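You operate a simulated robot arm through the tools that you are given. There is no shell and no other tool. Be economical: measure what you need, move in short steps, check, and stop when the job is done.

Carry out the task below with a simulated robot arm. There is one attempt and no reset: what you move stays moved.

## Task
Fit the earth strap at 2.5 N m and measure it on ohms.
Fine: swing it home, one run on its screw; driver and probe back in their holders, meter off.

Only the result counts: the job must be done as asked and must still hold three seconds after the hand-in. Knocking over, shifting, dropping, spilling or breaking anything else fails it.

## Robot
A 6-joint arm with a two-finger parallel gripper, fixed in place. Base frame: the origin is at the foot of the arm, x ahead of it, y to its left, z up; the work surface is at about z = 0.006. Units: m, rad, N and s.
With the tool pointing down near the work surface it reaches from about 0.12 to 0.5 m from the base axis. Its first joint turns from -1.257 to 1.257 rad. Payload 0.65 kg.
The tool frame sits at the grasp point between the pads (the TCP): z along the fingers, y along the line on which they close. The tips reach 0.025 m beyond it. Largest opening 0.076 m; finger width 0.018, thickness 0.01; the body of the gripper, 0.036 by 0.078 m, starts 0.045 m behind the TCP.
Orientation is that of the tool frame in the base frame, as [roll, pitch, yaw] about the fixed x, y, z axes, in that order (R = Rz(yaw) Ry(pitch) Rx(roll)). With the fingers straight down and closing along the base's y, the tool's x points along the base's -x, its y along +y and its z along -z.

## Interface
- The arm moves only by the tool play_rows. Its argument "targets" is text: rows parted by semicolons, each of 7 numbers parted by spaces: the shift along the tool's x, y, z in units of 30 mm (1.0 is 30 mm), then the turn, a rotation vector about the tool's x, y, z in units of 6 degrees (1.0 is 6 degrees), then the gripper command, from -1 (shut) to 1 (fully open), values between in proportion. In form: x y z rx ry rz claw; .... A call has 1 to 20 rows; each row shifts and turns the commanded pose from where the row before left it, along the tool's axes as they then stand. A call with a number of a shift or a turn outside -1 to 1 is refused whole. Rows are played at 5 a second. More than 0.05 m and 0.15 rad between two rows, or a gripper value outside its range, and nothing of the call is played. A pose out of reach is approached as far as the arm can. The call stops where the force on the tool passes 90 N (or 10 N more than at its start, if that is more) or the arm is blocked; 0.2 s more then pass. Each finger travels about 0.108 m/s and halts on what it meets, pressing with about 41 N; the grip force reading is that of the motor and also rises with nothing between the fingers. The clock runs only during rows and for 0.2 s after the last one: add rows that do not move to give the fingers time. It gives the time, the measured TCP pose, the force on the tool (base axes), the opening and the grip force at its end, in the units of the frame above (readings bear some noise), and new pictures: "pictures" is both (left out), scene, wrist or none.
- Cameras (640 x 400 px; columns grow to the right, rows downward): "scene" is fixed at [0.0825, 0.3039, 0.4141]; the picture's right is [-0.38, -0.93, 0.00], its down [-0.46, 0.19, -0.87] and it looks along [0.80, -0.33, -0.50] (base axes); focal length 214 px, centre (320, 200). "wrist" rides on the gripper at [0.058, 0.011, -0.081] in the tool frame; the picture's right is [-0.18, 0.98, 0.00], its down [-0.75, -0.14, -0.64] and it looks along [-0.63, -0.12, 0.77] (tool axes); focal length 243 px, centre (320, 200). There is no depth. A picture from a camera that has moved, and an enlarged one, comes with that camera's place and axes in the base frame and with its lens.
- close_up(camera, box): a new picture of the part [left, top, right, bottom] of that camera's present view, enlarged. It takes no simulated time.
- finish_job(): hands the job in; it is judged then, once.

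Work in short steps. Places have to be worked out from the pictures, the camera data and where the tool is seen: move nearer, look again, correct. Check each grasp and each placing, and mend what went wrong. You have 120 turns and 170 pictures in all, those below and enlarged ones among them. Open the gripper and draw the arm clear of the work before you hand the job in, unless the task says otherwise; then end with one line.

The tools are called by a JSON object that holds its "fn" and its "kwargs". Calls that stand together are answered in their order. play_rows: Moves the arm, as the interface text tells. Its arguments: {"type":"object","properties":{"targets":{"type":"string"},"pictures":{"type":"string","enum":["both","scene","wrist","none"]}},"required":["targets"]} The other tools are called the same way: close_up (camera, box) takes an enlarged picture of a part of a camera's view; finish_job () hands the job in.

At the start:

```text
time_s: 0.0
position: [0.1793, 0.1768, 0.3488]
tool_rot: [3.141, 0.001, 3.142]
wrist_force: [0.0, -0.2, 0.2]
opening: 0.0759
finger_force: 0.0
```

scene: 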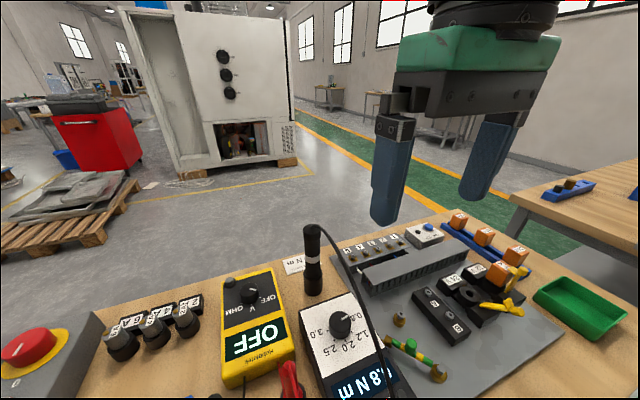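
wrist: 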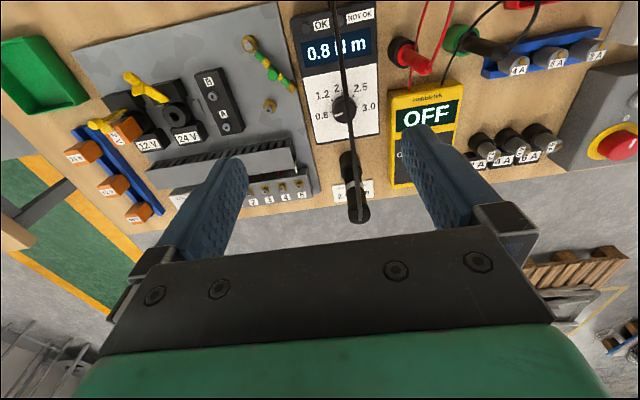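

I start by looking closely at the bench from both cameras.

{"fn": "close_up", "kwargs": {"camera": "scene", "box": [200, 210, 560, 400]}}

{"fn": "close_up", "kwargs": {"camera": "wrist", "box": [60, 0, 400, 220]}}

{"fn": "close_up", "kwargs": {"camera": "wrist", "box": [280, 0, 640, 220]}}

```text
1.78 times, centred on (380, 305) of scene
camera zoom: at [0.0825, 0.3039, 0.4141], right [-0.38, -0.93, 0.0], down [-0.46, 0.19, -0.87], along [0.8, -0.33, -0.5], focal length 381 px, centre (213, 13)
```

zoom: 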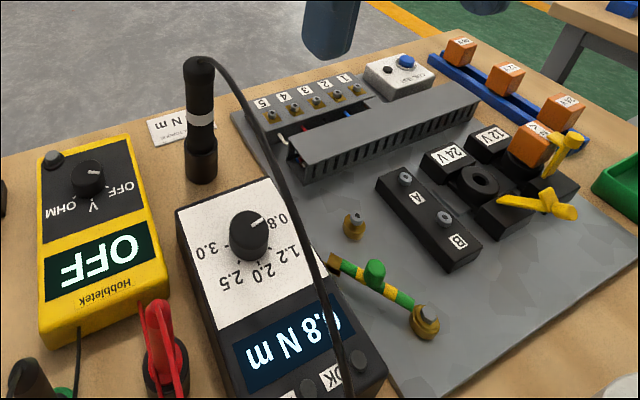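

```text
1.82 times, centred on (230, 110) of wrist
camera zoom: at [0.1202, 0.1883, 0.4291], right [0.18, 0.98, 0.0], down [0.75, -0.14, 0.64], along [0.63, -0.12, -0.77], focal length 441 px, centre (484, 364)
```

zoom: 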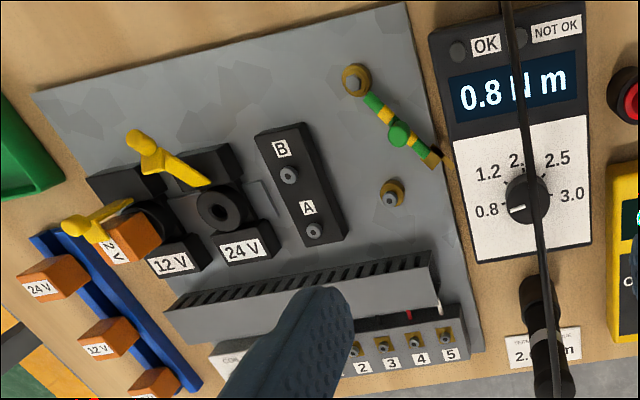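

```text
1.78 times, centred on (460, 110) of wrist
camera zoom: at [0.1202, 0.1883, 0.4291], right [0.18, 0.98, 0.0], down [0.75, -0.14, 0.64], along [0.63, -0.12, -0.77], focal length 431 px, centre (71, 360)
```

zoom: 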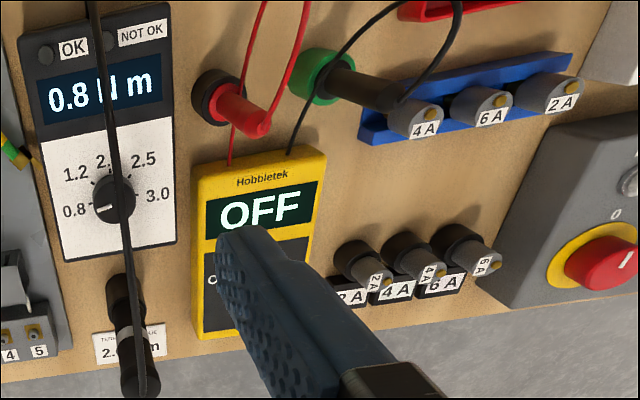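

The strap pivots at about (0.15, 0.08), its screw is at about (0.24, 0.08), and the driver stands near (0.30, 0.20). I move lower for a better view of the strap.

{"fn": "play_rows", "kwargs": {"targets": "0.25 -0.5 0.8 0 0 0 1;0.25 -0.6 0.8 0 0 0 1;0.25 -0.6 0.8 0 0 0 1;0.25 -0.5 0.8 0 0 0 1", "pictures": "both"}}

{"fn": "close_up", "kwargs": {"camera": "scene", "box": [0, 270, 320, 400]}}

{"fn": "close_up", "kwargs": {"camera": "wrist", "box": [100, 0, 500, 250]}}

```text
time_s: 1.0
position: [0.1487, 0.1107, 0.2532]
tool_rot: [3.14, 0.0, 3.141]
wrist_force: [0.0, 0.7, -0.7]
opening: 0.0758
finger_force: 0.1
camera wrist: at [0.0896, 0.1228, 0.3336], right [0.18, 0.98, 0.0], down [0.75, -0.14, 0.64], along [0.63, -0.12, -0.77], focal length 243 px, centre (320, 200)
```

scene: 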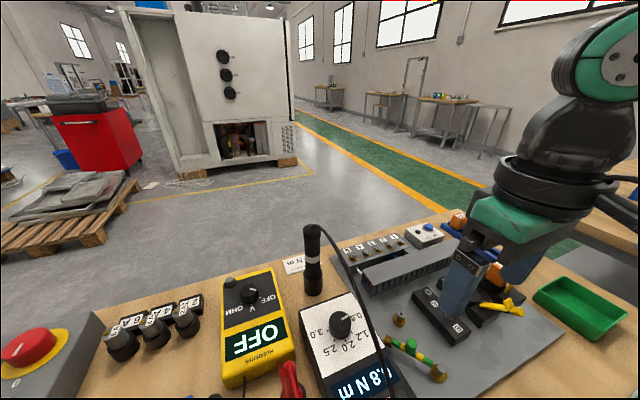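
wrist: 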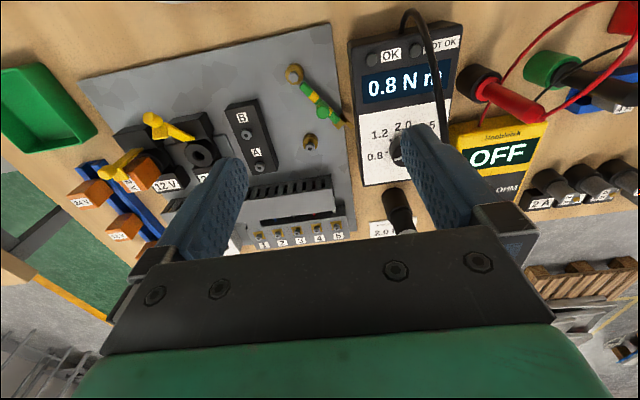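

```text
2.00 times, centred on (160, 335) of scene
camera zoom: at [0.0825, 0.3039, 0.4141], right [-0.38, -0.93, 0.0], down [-0.46, 0.19, -0.87], along [0.8, -0.33, -0.5], focal length 429 px, centre (640, -70)
```

zoom: 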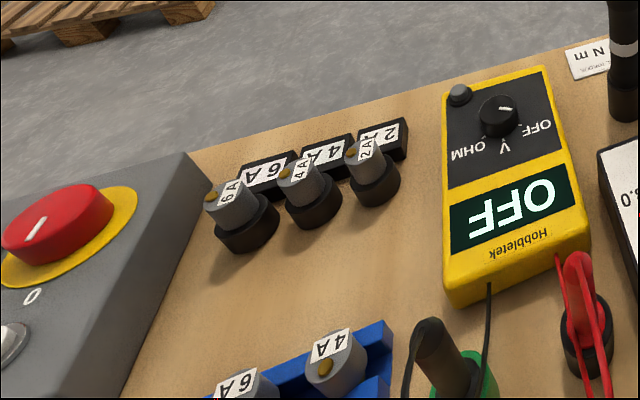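

```text
1.60 times, centred on (300, 125) of wrist
camera zoom: at [0.0896, 0.1228, 0.3336], right [0.18, 0.98, 0.0], down [0.75, -0.14, 0.64], along [0.63, -0.12, -0.77], focal length 388 px, centre (352, 320)
```

zoom: 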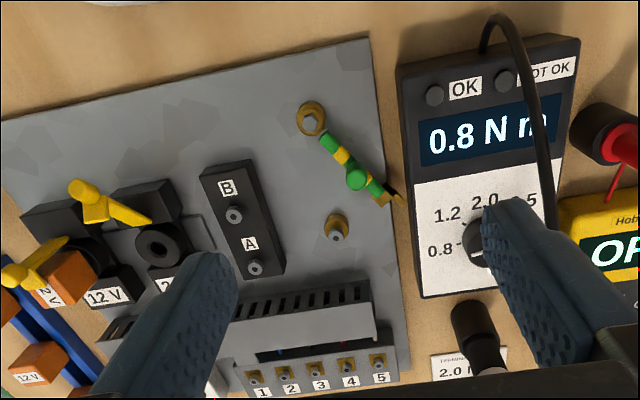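

Next I move above the strap's green handle at about (0.195, 0.105) for a close look.

{"fn": "play_rows", "kwargs": {"targets": "-0.31 -0.04 0.95 0 0 0 0.2;-0.31 -0.04 0.95 0 0 0 0.2;-0.31 -0.04 0.95 0 0 0 0.2;-0.31 -0.04 0.95 0 0 0 0.2;-0.3 -0.04 0.95 0 0 0 0.2", "pictures": "wrist"}}

{"fn": "close_up", "kwargs": {"camera": "scene", "box": [360, 260, 520, 400]}}

```text
time_s: 2.2
position: [0.1938, 0.1055, 0.1098]
tool_rot: [3.141, 0.0, -3.139]
wrist_force: [0.4, 0.2, 0.2]
opening: 0.0455
finger_force: 0.0
camera wrist: at [0.1347, 0.116, 0.1902], right [0.18, 0.98, 0.0], down [0.75, -0.14, 0.64], along [0.63, -0.12, -0.77], focal length 243 px, centre (320, 200)
```

wrist: 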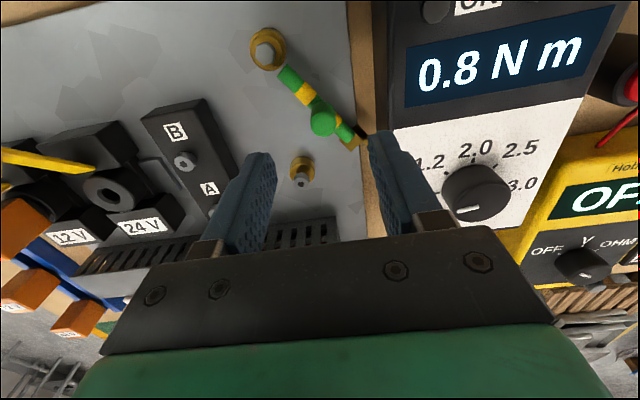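

```text
2.86 times, centred on (440, 330) of scene
camera zoom: at [0.0825, 0.3039, 0.4141], right [-0.38, -0.93, 0.0], down [-0.46, 0.19, -0.87], along [0.8, -0.33, -0.5], focal length 613 px, centre (-23, -171)
```

zoom: 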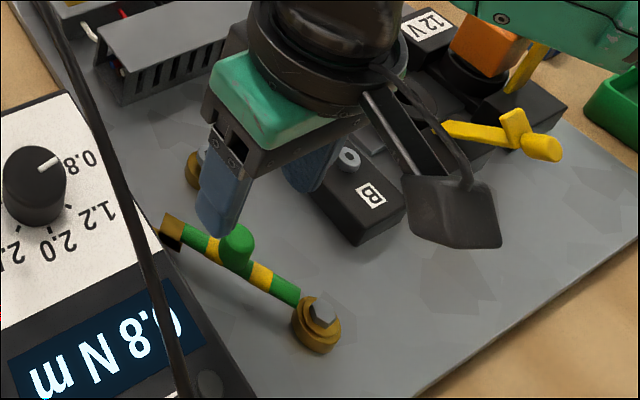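

The handle is at about (0.197, 0.1055) with the strap at about +30°. I turn the gripper to match it and lower to just above the handle.

{"fn": "play_rows", "kwargs": {"targets": "-0.1 0 0.2 0 0 -1 -0.1;0 0 0.3 0 0 -1 -0.1;0 0 0.3 0 0 -1 -0.1;0 0 0.3 0 0 -1 -0.1;0 0 0.1 0 0 -1 -0.1", "pictures": "wrist"}}

{"fn": "close_up", "kwargs": {"camera": "scene", "box": [360, 260, 520, 400]}}

```text
time_s: 3.4
position: [0.1987, 0.1053, 0.0735]
tool_rot: [3.14, 0.003, -2.615]
wrist_force: [-0.4, 0.1, 0.3]
opening: 0.0342
finger_force: 0.1
camera wrist: at [0.1414, 0.0861, 0.1545], right [-0.33, 0.94, 0.0], down [0.72, 0.26, 0.64], along [0.61, 0.22, -0.77], focal length 243 px, centre (320, 200)
```

wrist: 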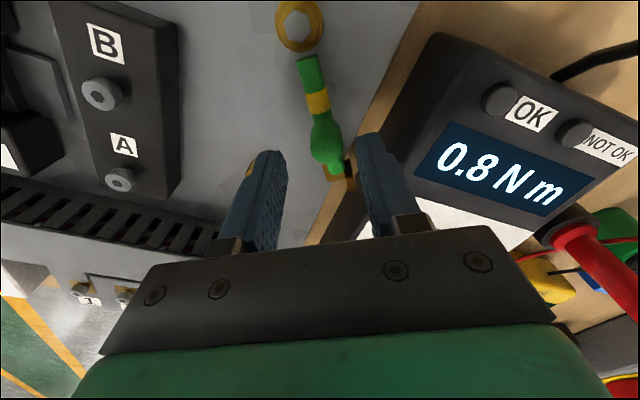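

```text
2.86 times, centred on (440, 330) of scene
camera zoom: at [0.0825, 0.3039, 0.4141], right [-0.38, -0.93, 0.0], down [-0.46, 0.19, -0.87], along [0.8, -0.33, -0.5], focal length 613 px, centre (-23, -171)
```

zoom: 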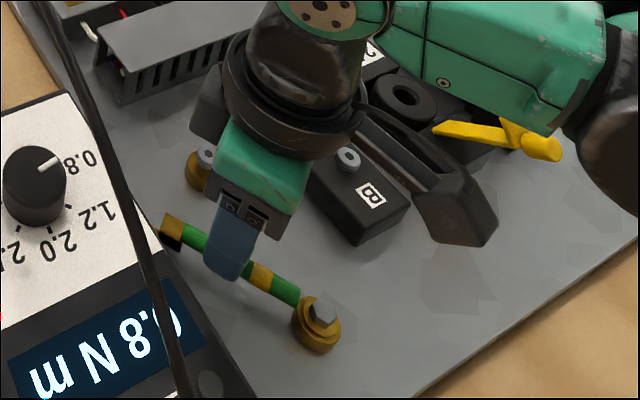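

The handle lies centrally between the fingers. I lower until the fingertips straddle it, and close partway.

{"fn": "play_rows", "kwargs": {"targets": "0.12 0 0.25 0 0 0 -0.1;0 0 0.25 0 0 0 -0.1;0 0 0.25 0 0 0 -0.3;0 0 0 0 0 0 -0.5;0 0 0 0 0 0 -0.5", "pictures": "wrist"}}

{"fn": "close_up", "kwargs": {"camera": "scene", "box": [360, 260, 520, 400]}}

```text
time_s: 4.6
position: [0.1959, 0.1038, 0.0504]
tool_rot: [3.14, -0.001, -2.618]
wrist_force: [0.3, 0.0, -0.1]
opening: 0.0191
finger_force: 0.1
camera wrist: at [0.1395, 0.085, 0.1314], right [-0.33, 0.94, 0.0], down [0.72, 0.25, 0.64], along [0.61, 0.22, -0.77], focal length 243 px, centre (320, 200)
```

wrist: 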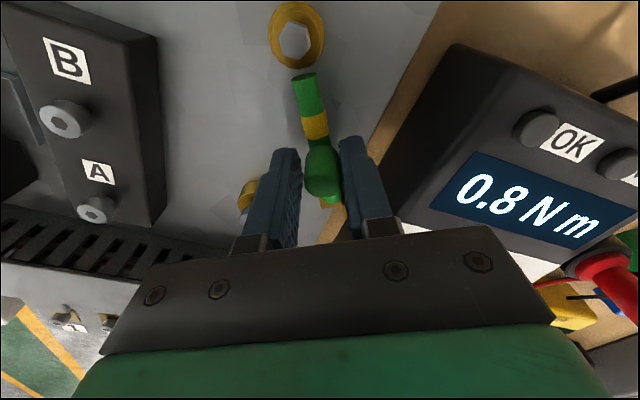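

```text
2.86 times, centred on (440, 330) of scene
camera zoom: at [0.0825, 0.3039, 0.4141], right [-0.38, -0.93, 0.0], down [-0.46, 0.19, -0.87], along [0.8, -0.33, -0.5], focal length 613 px, centre (-23, -171)
```

zoom: 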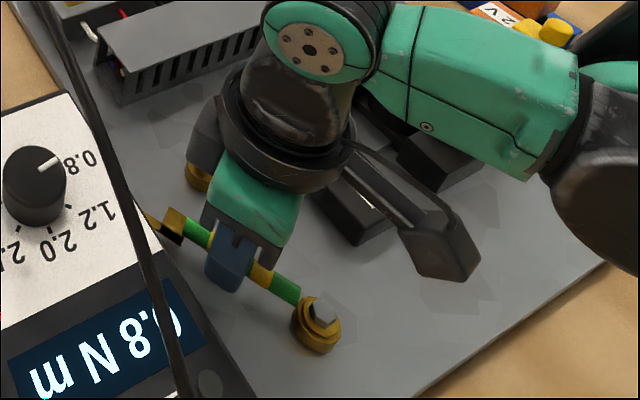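

The handle is straddled. I swing it about the pivot, four 6° steps first.

{"fn": "play_rows", "kwargs": {"targets": "0.009 -0.174 0 0 0 1 -0.6;0.009 -0.174 0 0 0 1 -0.6;0.009 -0.174 0 0 0 1 -0.6;0.009 -0.174 0 0 0 1 -0.6", "pictures": "wrist"}}

{"fn": "close_up", "kwargs": {"camera": "scene", "box": [360, 260, 520, 400]}}

```text
time_s: 5.6
position: [0.2017, 0.0834, 0.051]
tool_rot: [3.141, 0.001, -3.038]
wrist_force: [-0.4, 0.1, -0.9]
opening: 0.0162
finger_force: 0.3
camera wrist: at [0.1415, 0.0889, 0.1319], right [0.08, 1.0, 0.0], down [0.76, -0.06, 0.64], along [0.64, -0.05, -0.77], focal length 243 px, centre (320, 200)
```

wrist: 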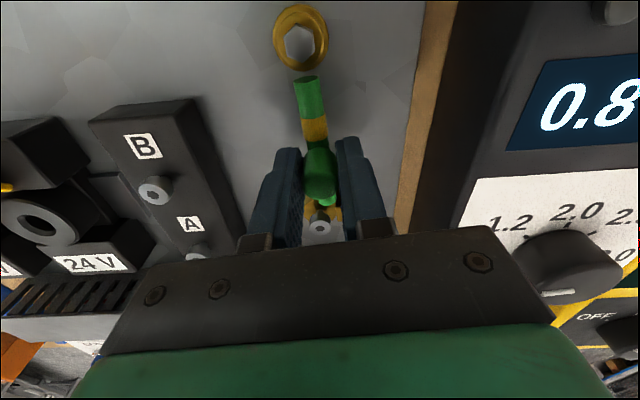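

```text
2.86 times, centred on (440, 330) of scene
camera zoom: at [0.0825, 0.3039, 0.4141], right [-0.38, -0.93, 0.0], down [-0.46, 0.19, -0.87], along [0.8, -0.33, -0.5], focal length 613 px, centre (-23, -171)
```

zoom: 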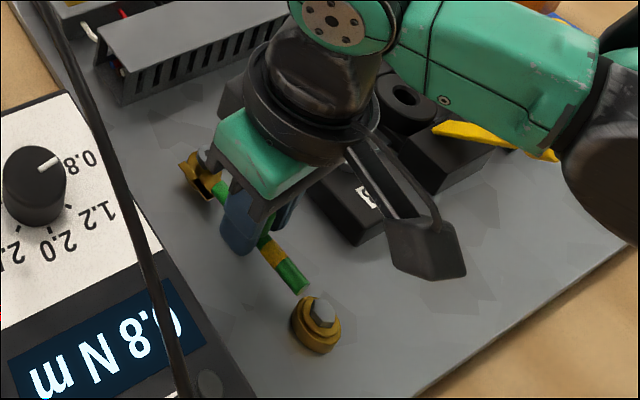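

The lug is nearly at the screw. I continue in half steps.

{"fn": "play_rows", "kwargs": {"targets": "0.004 -0.087 0 0 0 0.5 -0.6;0.004 -0.087 0 0 0 0.5 -0.6;0.004 -0.087 0 0 0 0.5 -0.6", "pictures": "wrist"}}

{"fn": "close_up", "kwargs": {"camera": "scene", "box": [380, 290, 460, 360]}}

```text
time_s: 6.4
position: [0.2036, 0.0756, 0.0527]
tool_rot: [3.139, 0.0, 3.09]
wrist_force: [-1.4, 10.8, -3.6]
opening: 0.0232
finger_force: 4.6
camera wrist: at [0.1431, 0.0907, 0.1324], right [0.24, 0.97, 0.0], down [0.74, -0.18, 0.64], along [0.62, -0.15, -0.77], focal length 243 px, centre (320, 200)
```

wrist: 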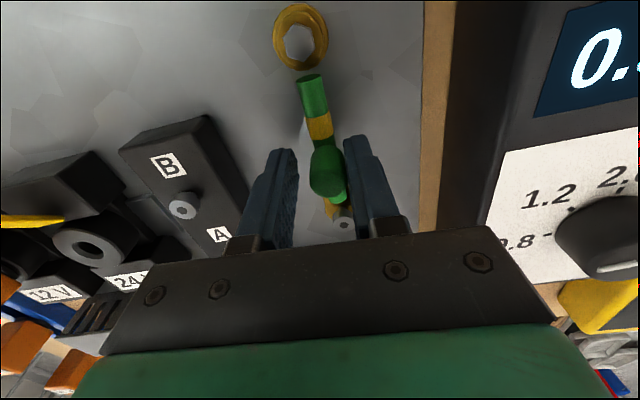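

```text
5.71 times, centred on (420, 325) of scene
camera zoom: at [0.0825, 0.3039, 0.4141], right [-0.38, -0.93, 0.0], down [-0.46, 0.19, -0.87], along [0.8, -0.33, -0.5], focal length 1226 px, centre (-251, -514)
```

zoom: 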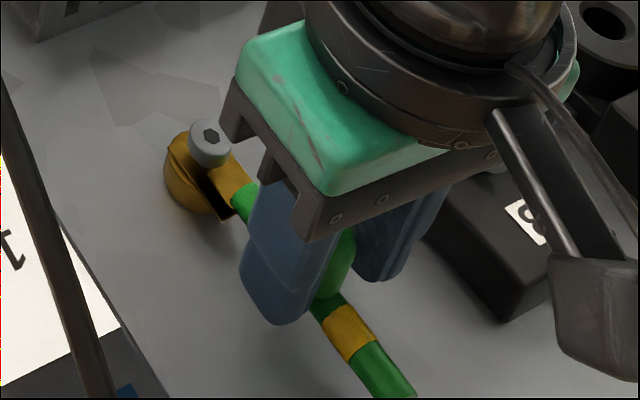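

The push force rose to 11 N, so the lug seems seated against the screw. I ease off, open, lift, and look.

{"fn": "play_rows", "kwargs": {"targets": "0 0.15 0 0 0 0 -0.2;0 0 0 0 0 0 -0.1;0 0 -0.6 0 0 0 0;0 0 -0.9 0 0 0 0;0.6 0 -0.9 0 0 0 0", "pictures": "wrist"}}

{"fn": "close_up", "kwargs": {"camera": "scene", "box": [380, 290, 460, 390]}}

{"fn": "close_up", "kwargs": {"camera": "wrist", "box": [240, 20, 400, 180]}}

```text
time_s: 7.6
position: [0.1867, 0.0785, 0.125]
tool_rot: [3.141, 0.0, 3.09]
wrist_force: [0.1, 0.3, -0.1]
opening: 0.038
finger_force: 0.2
camera wrist: at [0.128, 0.0925, 0.205], right [0.24, 0.97, 0.0], down [0.74, -0.18, 0.64], along [0.62, -0.15, -0.77], focal length 243 px, centre (320, 200)
```

wrist: 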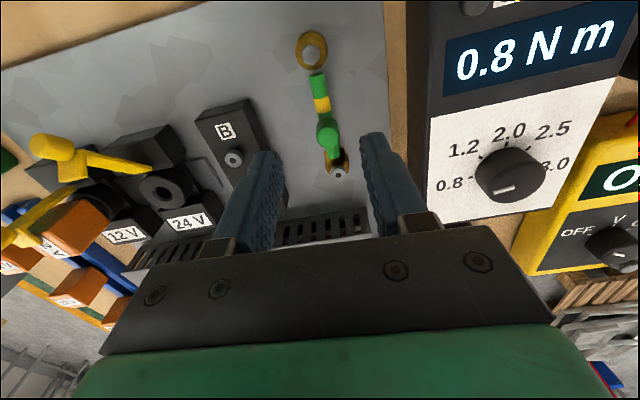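

```text
4.00 times, centred on (420, 340) of scene
camera zoom: at [0.0825, 0.3039, 0.4141], right [-0.38, -0.93, 0.0], down [-0.46, 0.19, -0.87], along [0.8, -0.33, -0.5], focal length 858 px, centre (-80, -360)
```

zoom: 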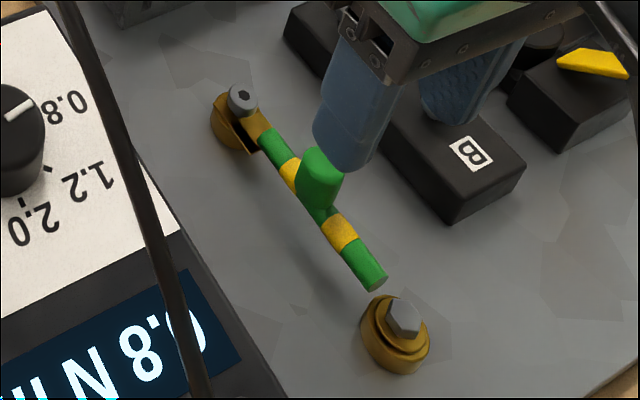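

```text
2.50 times, centred on (320, 100) of wrist
camera zoom: at [0.128, 0.0925, 0.205], right [0.24, 0.97, 0.0], down [0.74, -0.18, 0.64], along [0.62, -0.15, -0.77], focal length 606 px, centre (320, 450)
```

zoom: 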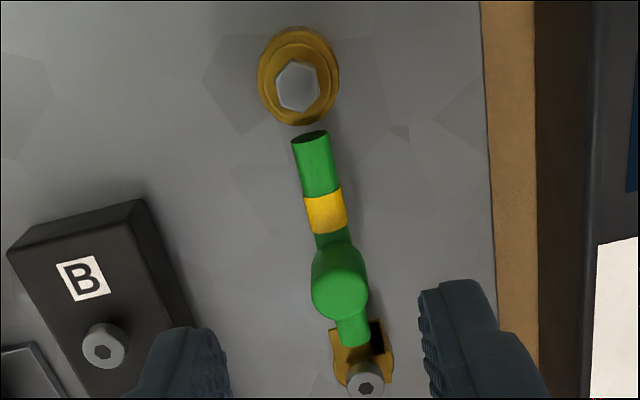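

The strap lug sits under the screw head, with the screw at about (0.239, 0.081, 0.04). Next is the torque knob, which I triangulate to about (0.255, 0.198, 0.06), so I move above it to look.

{"fn": "play_rows", "kwargs": {"targets": "0 0 -0.3 0 0 -0.5 0.1;-0.35 0.8 0 0 0 0 0.1;-0.35 0.8 0 0 0 0 0.1;-0.35 0.8 0 0 0 0 0.1;-0.35 0.8 0 0 0 0 0.1;-0.35 0.8 0 0 0 0 0.1", "pictures": "both"}}

```text
time_s: 9.0
position: [0.2381, 0.2014, 0.1326]
tool_rot: [3.14, -0.001, -3.141]
wrist_force: [-0.5, 0.1, 0.6]
opening: 0.0418
finger_force: 0.1
camera wrist: at [0.1785, 0.2128, 0.2127], right [0.18, 0.98, 0.0], down [0.75, -0.14, 0.64], along [0.63, -0.12, -0.77], focal length 243 px, centre (320, 200)
```

scene: 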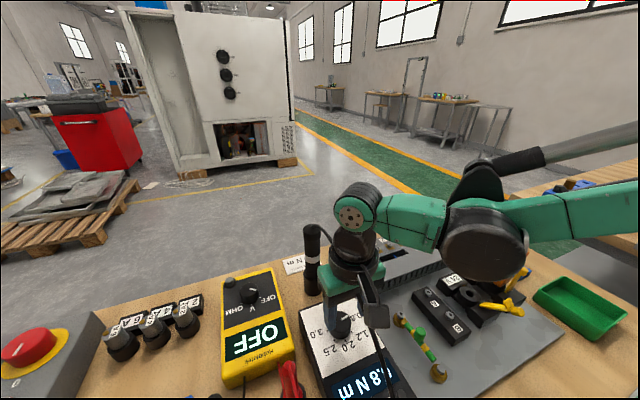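
wrist: 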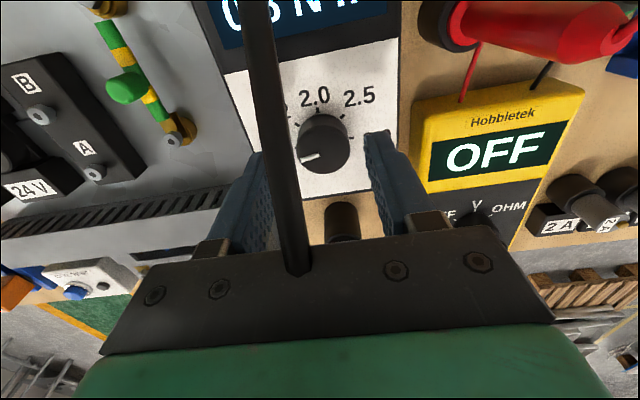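

The knob is centred at about (0.253, 0.200), and I need roughly 130–145° clockwise. I centre over it and pre-turn 60° counter-clockwise, with the fingers wider.

{"fn": "play_rows", "kwargs": {"targets": "-0.5 -0.04 0 0 0 -1 0.6;0 0 0 0 0 -1 0.6;0 0 0 0 0 -1 0.6;0 0 0 0 0 -1 0.6;0 0 0 0 0 -1 0.6;0 0 0.2 0 0 -1 0.6;0 0 0.2 0 0 -1 0.6;0 0 0.2 0 0 -1 0.6;0 0 0.2 0 0 -1 0.6;0 0 0.2 0 0 -1 0.6", "pictures": "both"}}

{"fn": "close_up", "kwargs": {"camera": "scene", "box": [280, 270, 420, 400]}}

```text
time_s: 11.2
position: [0.2525, 0.2006, 0.1016]
tool_rot: [3.14, 0.002, -2.092]
wrist_force: [0.2, 0.1, -0.2]
opening: 0.061
finger_force: 0.1
camera wrist: at [0.2119, 0.1566, 0.183], right [-0.76, 0.65, 0.0], down [0.5, 0.58, 0.64], along [0.42, 0.49, -0.76], focal length 243 px, centre (320, 200)
```

scene: 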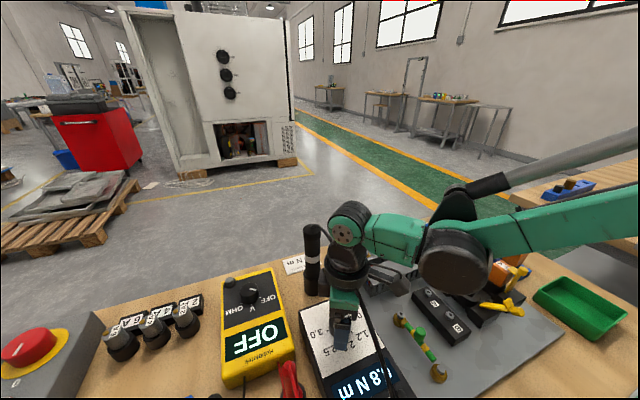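
wrist: 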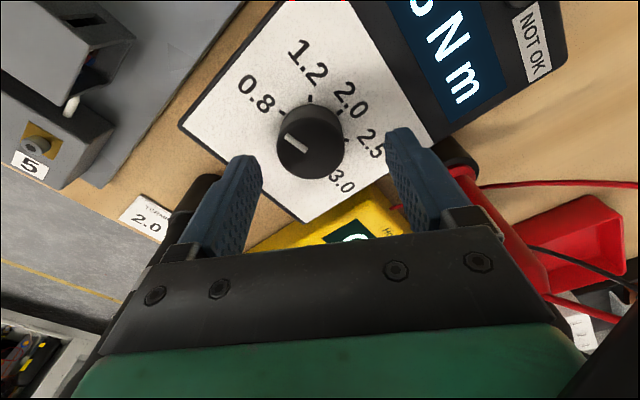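

```text
3.08 times, centred on (350, 335) of scene
camera zoom: at [0.0825, 0.3039, 0.4141], right [-0.38, -0.93, 0.0], down [-0.46, 0.19, -0.87], along [0.8, -0.33, -0.5], focal length 660 px, centre (228, -215)
```

zoom: 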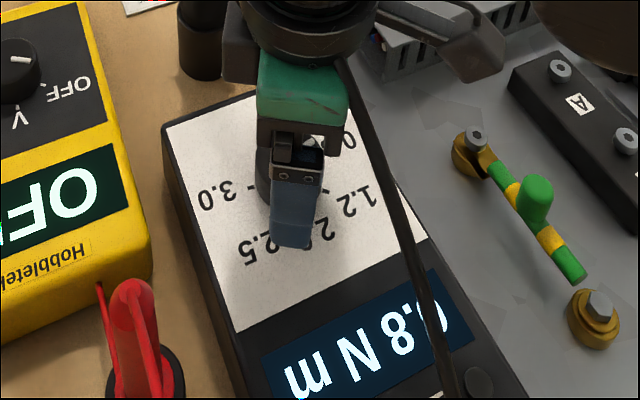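

{"fn": "close_up", "kwargs": {"camera": "wrist", "box": [220, 60, 420, 220]}}

```text
2.50 times, centred on (320, 140) of wrist
camera zoom: at [0.2119, 0.1566, 0.183], right [-0.76, 0.65, 0.0], down [0.5, 0.58, 0.64], along [0.42, 0.49, -0.76], focal length 606 px, centre (320, 350)
```

zoom: 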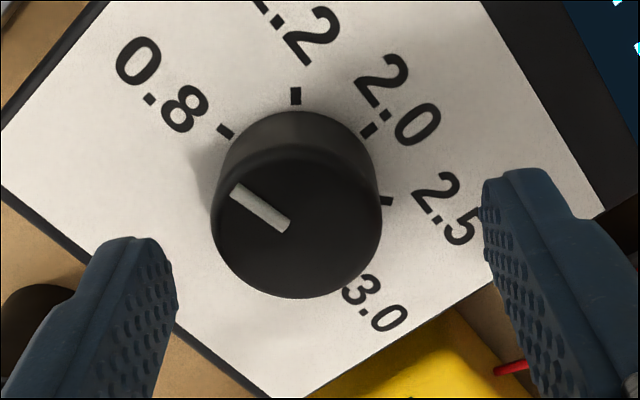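

Top of knob centred at about (0.259, 0.202, 0.06), diameter ~0.036, and about 150° of clockwise turn is needed. I centre on it, go down and close.

{"fn": "play_rows", "kwargs": {"targets": "-0.15 -0.16 0.3 0 0 0 0.6;0 0 0.3 0 0 0 0.6;0 0 0.25 0 0 0 0.6;0 0 0 0 0 0 0.1;0 0 0 0 0 0 -0.2;0 0 0 0 0 0 -0.2", "pictures": "both"}}

{"fn": "close_up", "kwargs": {"camera": "wrist", "box": [220, 60, 420, 220]}}

```text
time_s: 12.6
position: [0.2578, 0.2017, 0.0769]
tool_rot: [3.14, 0.001, -2.093]
wrist_force: [-4.0, 3.0, -10.0]
opening: 0.0352
finger_force: 45.3
camera wrist: at [0.2183, 0.1571, 0.1575], right [-0.76, 0.65, 0.0], down [0.5, 0.58, 0.64], along [0.42, 0.49, -0.77], focal length 243 px, centre (320, 200)
```

scene: 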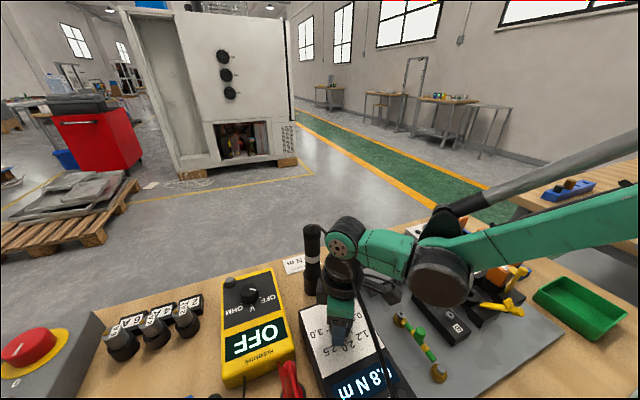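
wrist: 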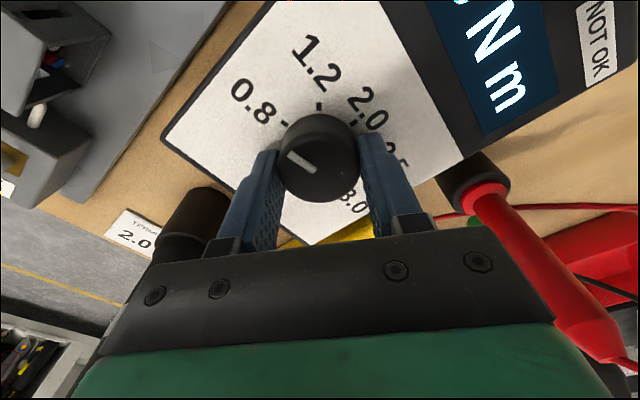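

```text
2.50 times, centred on (320, 140) of wrist
camera zoom: at [0.2183, 0.1571, 0.1575], right [-0.76, 0.65, 0.0], down [0.5, 0.58, 0.64], along [0.42, 0.49, -0.77], focal length 606 px, centre (320, 350)
```

zoom: 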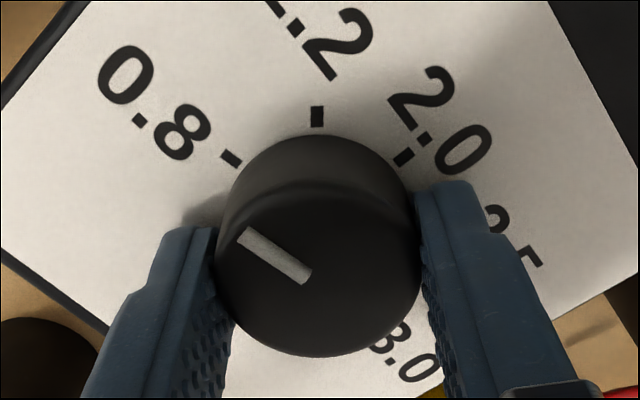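

Knob gripped. I turn clockwise by 54° and check the display.

{"fn": "play_rows", "kwargs": {"targets": "0 0 0 0 0 1 -0.2;0 0 0 0 0 1 -0.2;0 0 0 0 0 1 -0.2;0 0 0 0 0 1 -0.2;0 0 0 0 0 1 -0.2;0 0 0 0 0 1 -0.2;0 0 0 0 0 1 -0.2;0 0 0 0 0 1 -0.2;0 0 0 0 0 1 -0.2", "pictures": "wrist"}}

{"fn": "close_up", "kwargs": {"camera": "scene", "box": [280, 270, 420, 400]}}

```text
time_s: 14.6
position: [0.2593, 0.2017, 0.0761]
tool_rot: [-3.138, 0.002, -3.041]
wrist_force: [3.7, -35.8, -31.9]
opening: 0.0353
finger_force: 45.0
camera wrist: at [0.1988, 0.2064, 0.1573], right [0.08, 1.0, 0.0], down [0.76, -0.06, 0.65], along [0.64, -0.06, -0.76], focal length 243 px, centre (320, 200)
```

wrist: 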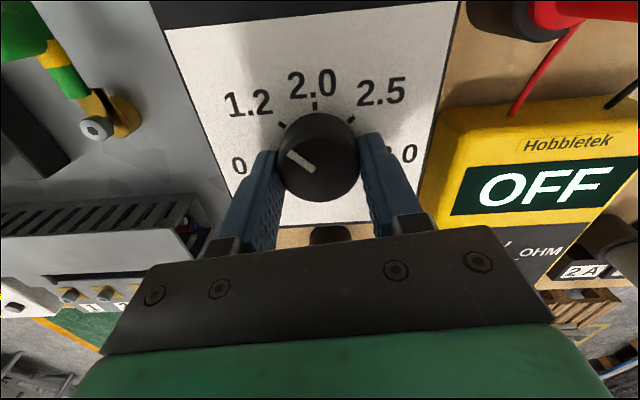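

```text
3.08 times, centred on (350, 335) of scene
camera zoom: at [0.0826, 0.3039, 0.414], right [-0.38, -0.93, 0.0], down [-0.46, 0.19, -0.87], along [0.8, -0.33, -0.5], focal length 660 px, centre (228, -215)
```

zoom: 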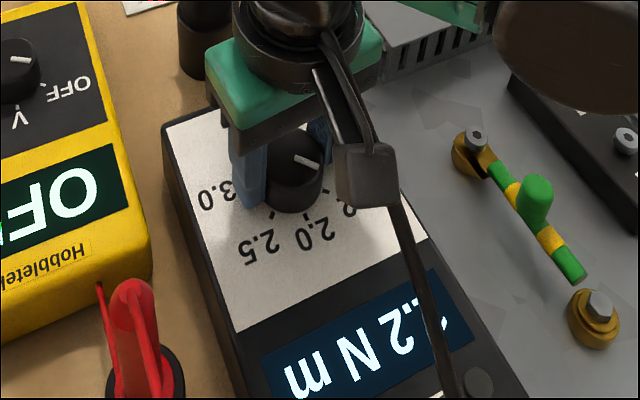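

The display now shows 1.2, but side force has built up. I release to relax it, check, and will regrip.

{"fn": "play_rows", "kwargs": {"targets": "0 0 0 0 0 0 0.2;0 0 0 0 0 0 0.2;0 0 0 0 0 0 0.2", "pictures": "wrist"}}

{"fn": "close_up", "kwargs": {"camera": "wrist", "box": [220, 60, 420, 220]}}

```text
time_s: 15.4
position: [0.2585, 0.2017, 0.0768]
tool_rot: [3.138, 0.0, -3.038]
wrist_force: [-0.1, 0.1, -1.0]
opening: 0.0455
finger_force: 0.0
camera wrist: at [0.1982, 0.2073, 0.1579], right [0.08, 1.0, 0.0], down [0.76, -0.06, 0.64], along [0.64, -0.05, -0.77], focal length 243 px, centre (320, 200)
```

wrist: 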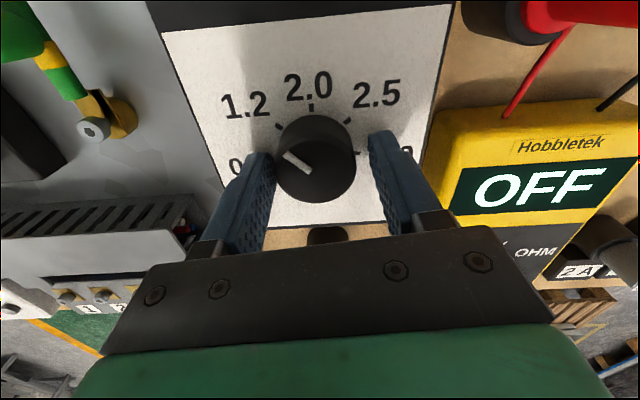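

```text
2.50 times, centred on (320, 140) of wrist
camera zoom: at [0.1982, 0.2073, 0.1579], right [0.08, 1.0, 0.0], down [0.76, -0.06, 0.64], along [0.64, -0.05, -0.77], focal length 606 px, centre (320, 350)
```

zoom: 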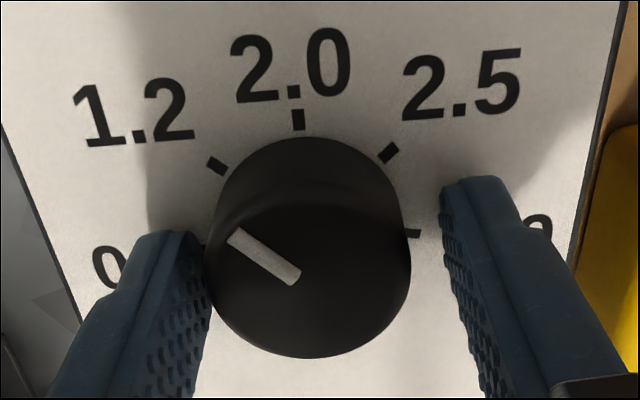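

The knob centre is actually about (0.256, 0.1987). I shift to it, regrip, and turn about 100° clockwise.

{"fn": "play_rows", "kwargs": {"targets": "0.093 -0.09 0 0 0 0 0.2;0 0 0 0 0 0 -0.2;0 0 0 0 0 0 -0.2;0 0 0 0 0 1 -0.2;0 0 0 0 0 1 -0.2;0 0 0 0 0 1 -0.2;0 0 0 0 0 1 -0.2;0 0 0 0 0 1 -0.2;0 0 0 0 0 1 -0.2;0 0 0 0 0 1 -0.2;0 0 0 0 0 1 -0.2", "pictures": "wrist"}}

{"fn": "close_up", "kwargs": {"camera": "scene", "box": [280, 270, 420, 400]}}

```text
time_s: 17.8
position: [0.256, 0.1986, 0.0763]
tool_rot: [3.141, 0.0, 2.405]
wrist_force: [5.8, 9.2, -2.9]
opening: 0.0391
finger_force: 5.7
camera wrist: at [0.2186, 0.2465, 0.1577], right [0.8, 0.61, 0.0], down [0.46, -0.61, 0.64], along [0.39, -0.51, -0.77], focal length 243 px, centre (320, 200)
```

wrist: 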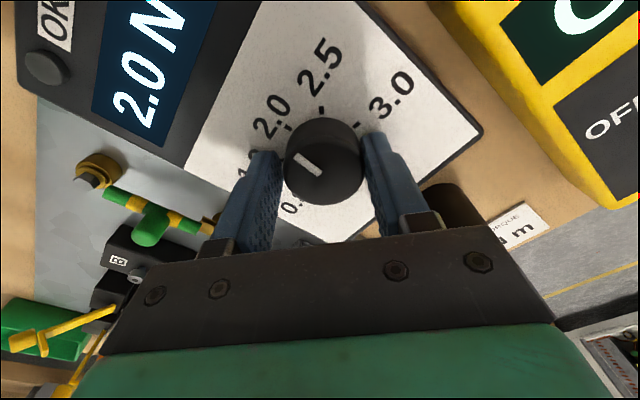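

```text
3.08 times, centred on (350, 335) of scene
camera zoom: at [0.0825, 0.3039, 0.4141], right [-0.38, -0.93, 0.0], down [-0.46, 0.19, -0.87], along [0.8, -0.33, -0.5], focal length 660 px, centre (228, -215)
```

zoom: 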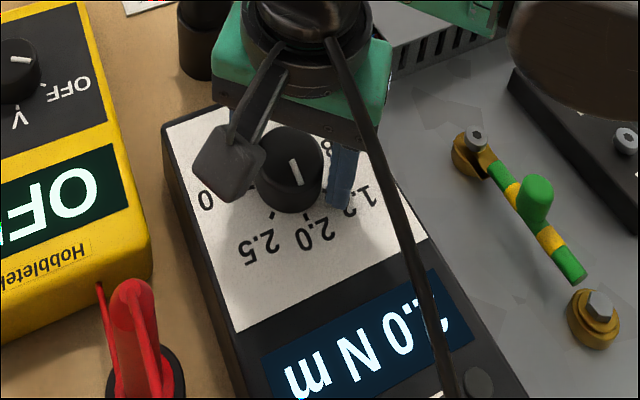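

Display is now 2.0. I continue about 50° more.

{"fn": "play_rows", "kwargs": {"targets": "0 0 0 0 0 0 -0.3;0 0 0 0 0 1 -0.3;0 0 0 0 0 1 -0.3;0 0 0 0 0 1 -0.3;0 0 0 0 0 1 -0.3;0 0 0 0 0 1 -0.3;0 0 0 0 0 1 -0.3;0 0 0 0 0 1 -0.3;0 0 0 0 0 1 -0.3", "pictures": "wrist"}}

{"fn": "close_up", "kwargs": {"camera": "scene", "box": [280, 270, 420, 400]}}

```text
time_s: 19.8
position: [0.2553, 0.1981, 0.0782]
tool_rot: [3.141, -0.003, 1.568]
wrist_force: [14.5, 2.8, 4.8]
opening: 0.0377
finger_force: 6.4
camera wrist: at [0.2657, 0.2578, 0.1581], right [0.98, -0.19, 0.0], down [-0.14, -0.75, 0.64], along [-0.12, -0.63, -0.77], focal length 243 px, centre (320, 200)
```

wrist: 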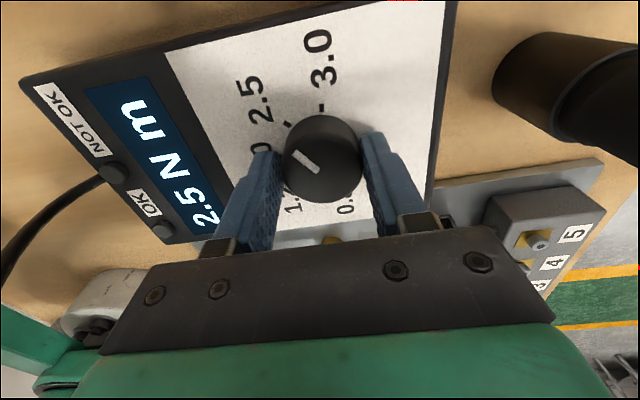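

```text
3.08 times, centred on (350, 335) of scene
camera zoom: at [0.0825, 0.3039, 0.4141], right [-0.38, -0.93, 0.0], down [-0.46, 0.19, -0.87], along [0.8, -0.33, -0.5], focal length 660 px, centre (228, -215)
```

zoom: 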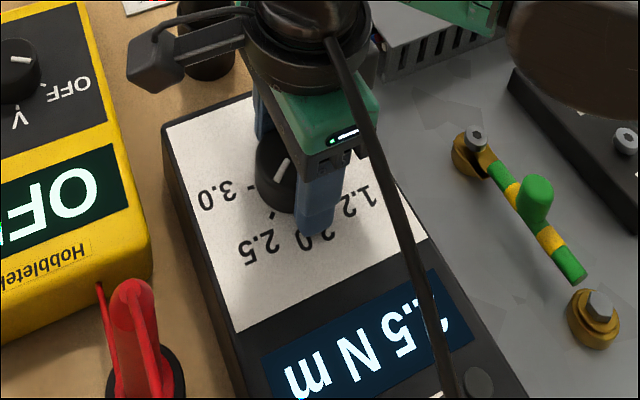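

The display reads 2.5 N m. I open, rise clear, and turn the gripper back, looking toward the driver.

{"fn": "play_rows", "kwargs": {"targets": "0 0 0 0 0 0 0.2;0 0 0 0 0 0 0.4;0 0 -0.5 0 0 0 0.4;0 0 -0.8 0 0 0 0.4;0 0 -0.9 0 0 -1 0.4;0 0 -0.9 0 0 -1 0.4;0 0 -0.9 0 0 -1 0.4;0 0 -0.9 0 0 -1 0.4;0 0 -0.5 0 0 -1 0.4;0 0 0 0 0 -1 0.4;0 0 0 0 0 -1 0.4;0 0 0 0 0 -1 0.4;0 0 0 0 0 -1 0.4;0 0 0 0 0 -1 0.4;0 0 0 0 0 -1 0.4;0 0 0 0 0 -1 0.4;0 0 0 0 0 -1 0.4;0 0 0 0 0 -1 0.4;0 0 0 0 0 -1 0.4", "pictures": "both"}}

{"fn": "close_up", "kwargs": {"camera": "scene", "box": [270, 210, 430, 310]}}

```text
time_s: 23.8
position: [0.2553, 0.1989, 0.2386]
tool_rot: [3.139, -0.001, -3.139]
wrist_force: [0.2, 0.9, 0.7]
opening: 0.053
finger_force: 0.0
camera wrist: at [0.1958, 0.21, 0.3202], right [0.18, 0.98, 0.0], down [0.75, -0.14, 0.64], along [0.63, -0.12, -0.77], focal length 243 px, centre (320, 200)
```

scene: 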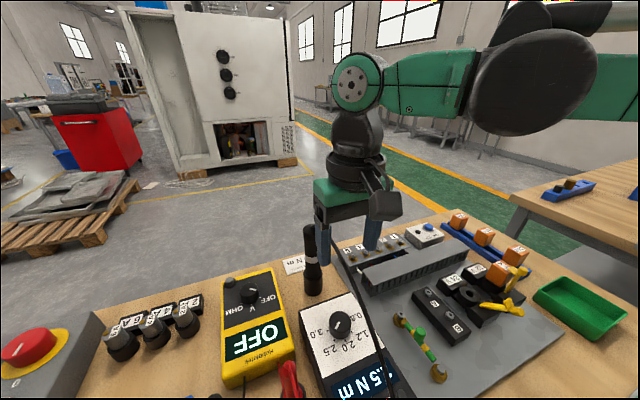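
wrist: 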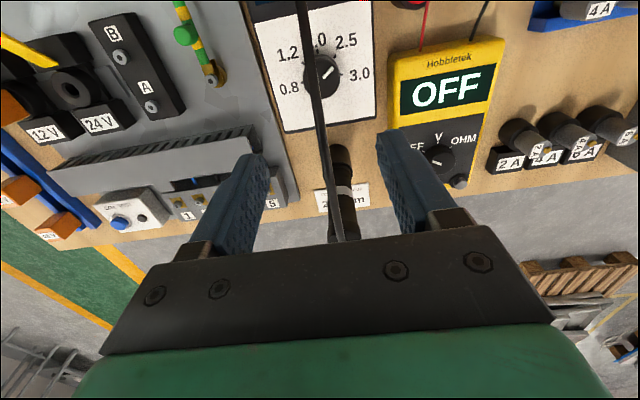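

```text
4.00 times, centred on (350, 260) of scene
camera zoom: at [0.0825, 0.3039, 0.4141], right [-0.38, -0.93, 0.0], down [-0.46, 0.19, -0.87], along [0.8, -0.33, -0.5], focal length 858 px, centre (200, -40)
```

zoom: 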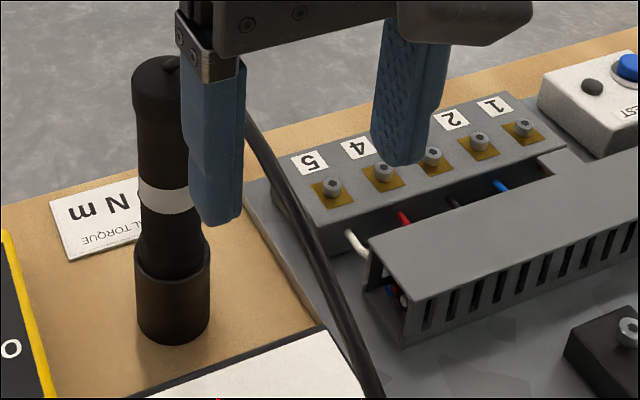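

The driver stands at about (0.375, 0.202), handle top z ≈ 0.18, diameter ~24 mm, in a cup up to z ≈ 0.055. I move over it with the fingers open.

{"fn": "play_rows", "kwargs": {"targets": "-0.8 0.02 0 0 0 0 0.4;-0.8 0.02 0 0 0 0 0.4;-0.8 0.02 0 0 0 0 0.4;-0.8 0.02 0 0 0 0 0.4;-0.75 0.02 0 0 0 0 0.4", "pictures": "both"}}

{"fn": "close_up", "kwargs": {"camera": "scene", "box": [250, 170, 410, 310]}}

```text
time_s: 25.0
position: [0.3727, 0.2003, 0.2378]
tool_rot: [3.138, -0.001, -3.141]
wrist_force: [-0.6, -0.2, -0.4]
opening: 0.0531
finger_force: 0.0
camera wrist: at [0.3143, 0.2126, 0.3182], right [0.18, 0.98, 0.0], down [0.75, -0.14, 0.64], along [0.63, -0.12, -0.77], focal length 243 px, centre (320, 200)
```

scene: 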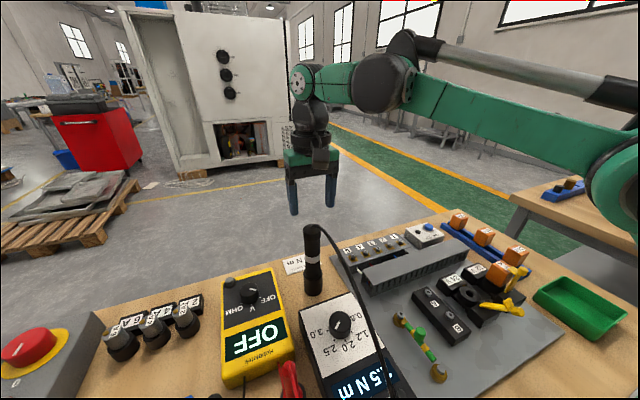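
wrist: 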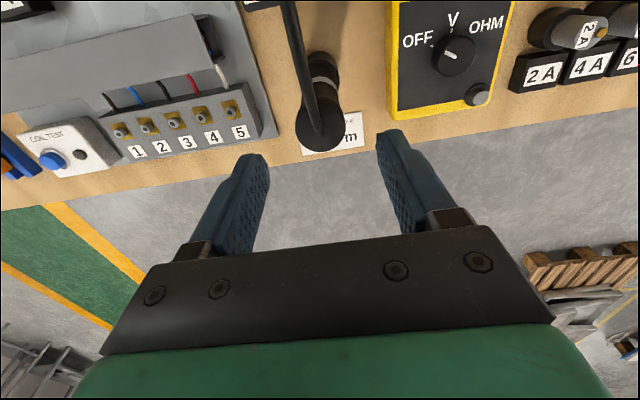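

```text
2.86 times, centred on (330, 240) of scene
camera zoom: at [0.0825, 0.3039, 0.4141], right [-0.38, -0.93, 0.0], down [-0.46, 0.19, -0.87], along [0.8, -0.33, -0.5], focal length 613 px, centre (291, 86)
```

zoom: 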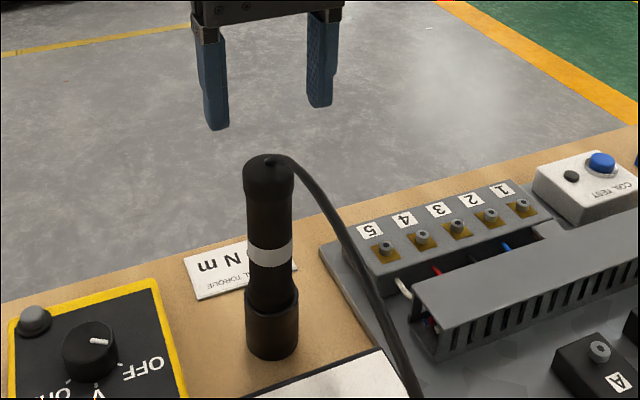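

Driver top is at about (0.3755, 0.2014). I lower straight down to z≈0.145 and grip.

{"fn": "play_rows", "kwargs": {"targets": "-0.08 0.03 0.75 0 0 0 0.4;0 0 0.75 0 0 0 0.4;0 0 0.75 0 0 0 0.4;0 0 0.8 0 0 0 0.4;0 0 0 0 0 0 0", "pictures": "both"}}

```text
time_s: 26.2
position: [0.3746, 0.2029, 0.1476]
tool_rot: [3.139, 0.0, 3.141]
wrist_force: [0.7, -0.8, -0.4]
opening: 0.0386
finger_force: 0.3
camera wrist: at [0.3161, 0.2151, 0.2279], right [0.18, 0.98, 0.0], down [0.75, -0.14, 0.64], along [0.63, -0.12, -0.77], focal length 243 px, centre (320, 200)
```

scene: 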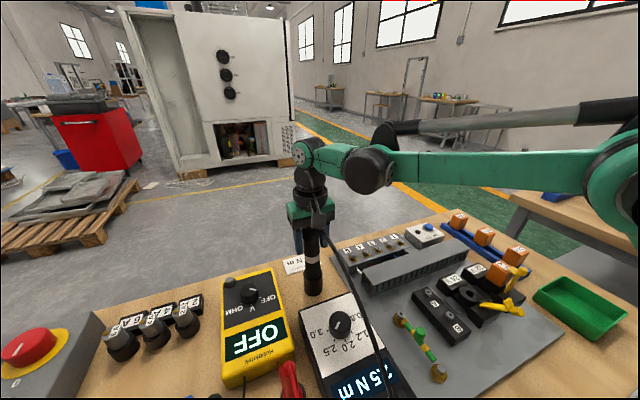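
wrist: 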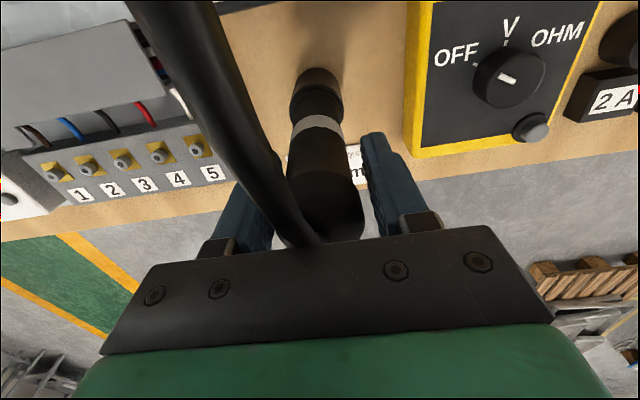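

The handle is between the fingers. I close on it.

{"fn": "play_rows", "kwargs": {"targets": "0 0 0 0 0 0 -0.4;0 0 0 0 0 0 -0.6;0 0 0 0 0 0 -0.6", "pictures": "none"}}

```text
time_s: 27.0
position: [0.3756, 0.2041, 0.1479]
tool_rot: [3.14, -0.001, -3.141]
wrist_force: [0.5, -0.2, 0.6]
opening: 0.0334
finger_force: 41.4
```

Gripped at 33 mm. I lift straight up.

{"fn": "play_rows", "kwargs": {"targets": "0 0 -0.4 0 0 0 -0.6;0 0 -0.8 0 0 0 -0.6;0 0 -0.8 0 0 0 -0.6;0 0 -0.8 0 0 0 -0.6;0 0 -0.5 0 0 0 -0.6", "pictures": "both"}}

{"fn": "close_up", "kwargs": {"camera": "scene", "box": [250, 170, 410, 310]}}

```text
time_s: 28.2
position: [0.3768, 0.2016, 0.2484]
tool_rot: [3.141, 0.001, 3.14]
wrist_force: [0.2, -0.5, -3.4]
opening: 0.0337
finger_force: 40.9
camera wrist: at [0.3167, 0.2138, 0.3283], right [0.18, 0.98, 0.0], down [0.75, -0.14, 0.64], along [0.63, -0.12, -0.77], focal length 243 px, centre (320, 200)
```

scene: 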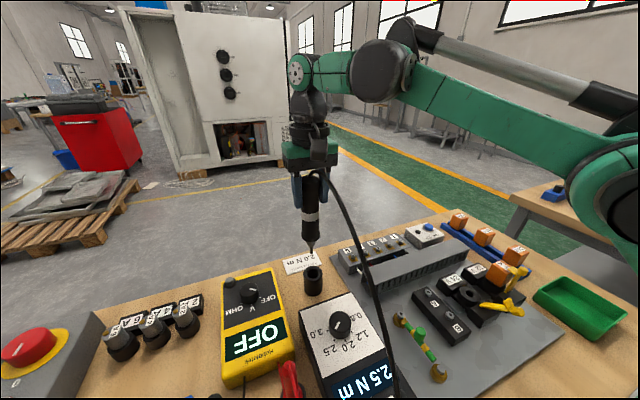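
wrist: 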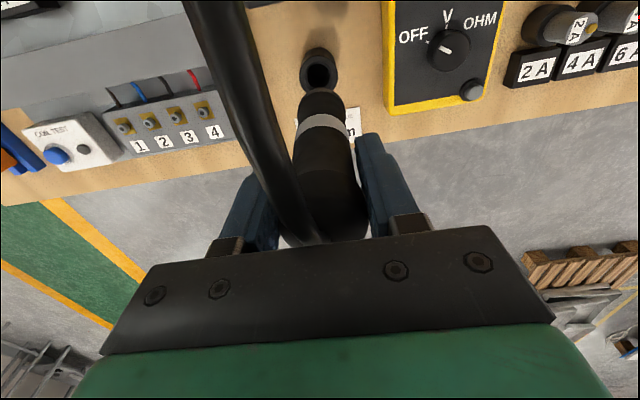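

```text
2.86 times, centred on (330, 240) of scene
camera zoom: at [0.0825, 0.3039, 0.4141], right [-0.38, -0.93, 0.0], down [-0.46, 0.19, -0.87], along [0.8, -0.33, -0.5], focal length 613 px, centre (291, 86)
```

zoom: 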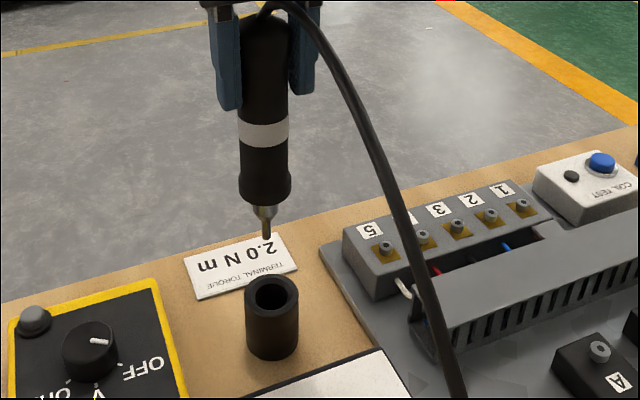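

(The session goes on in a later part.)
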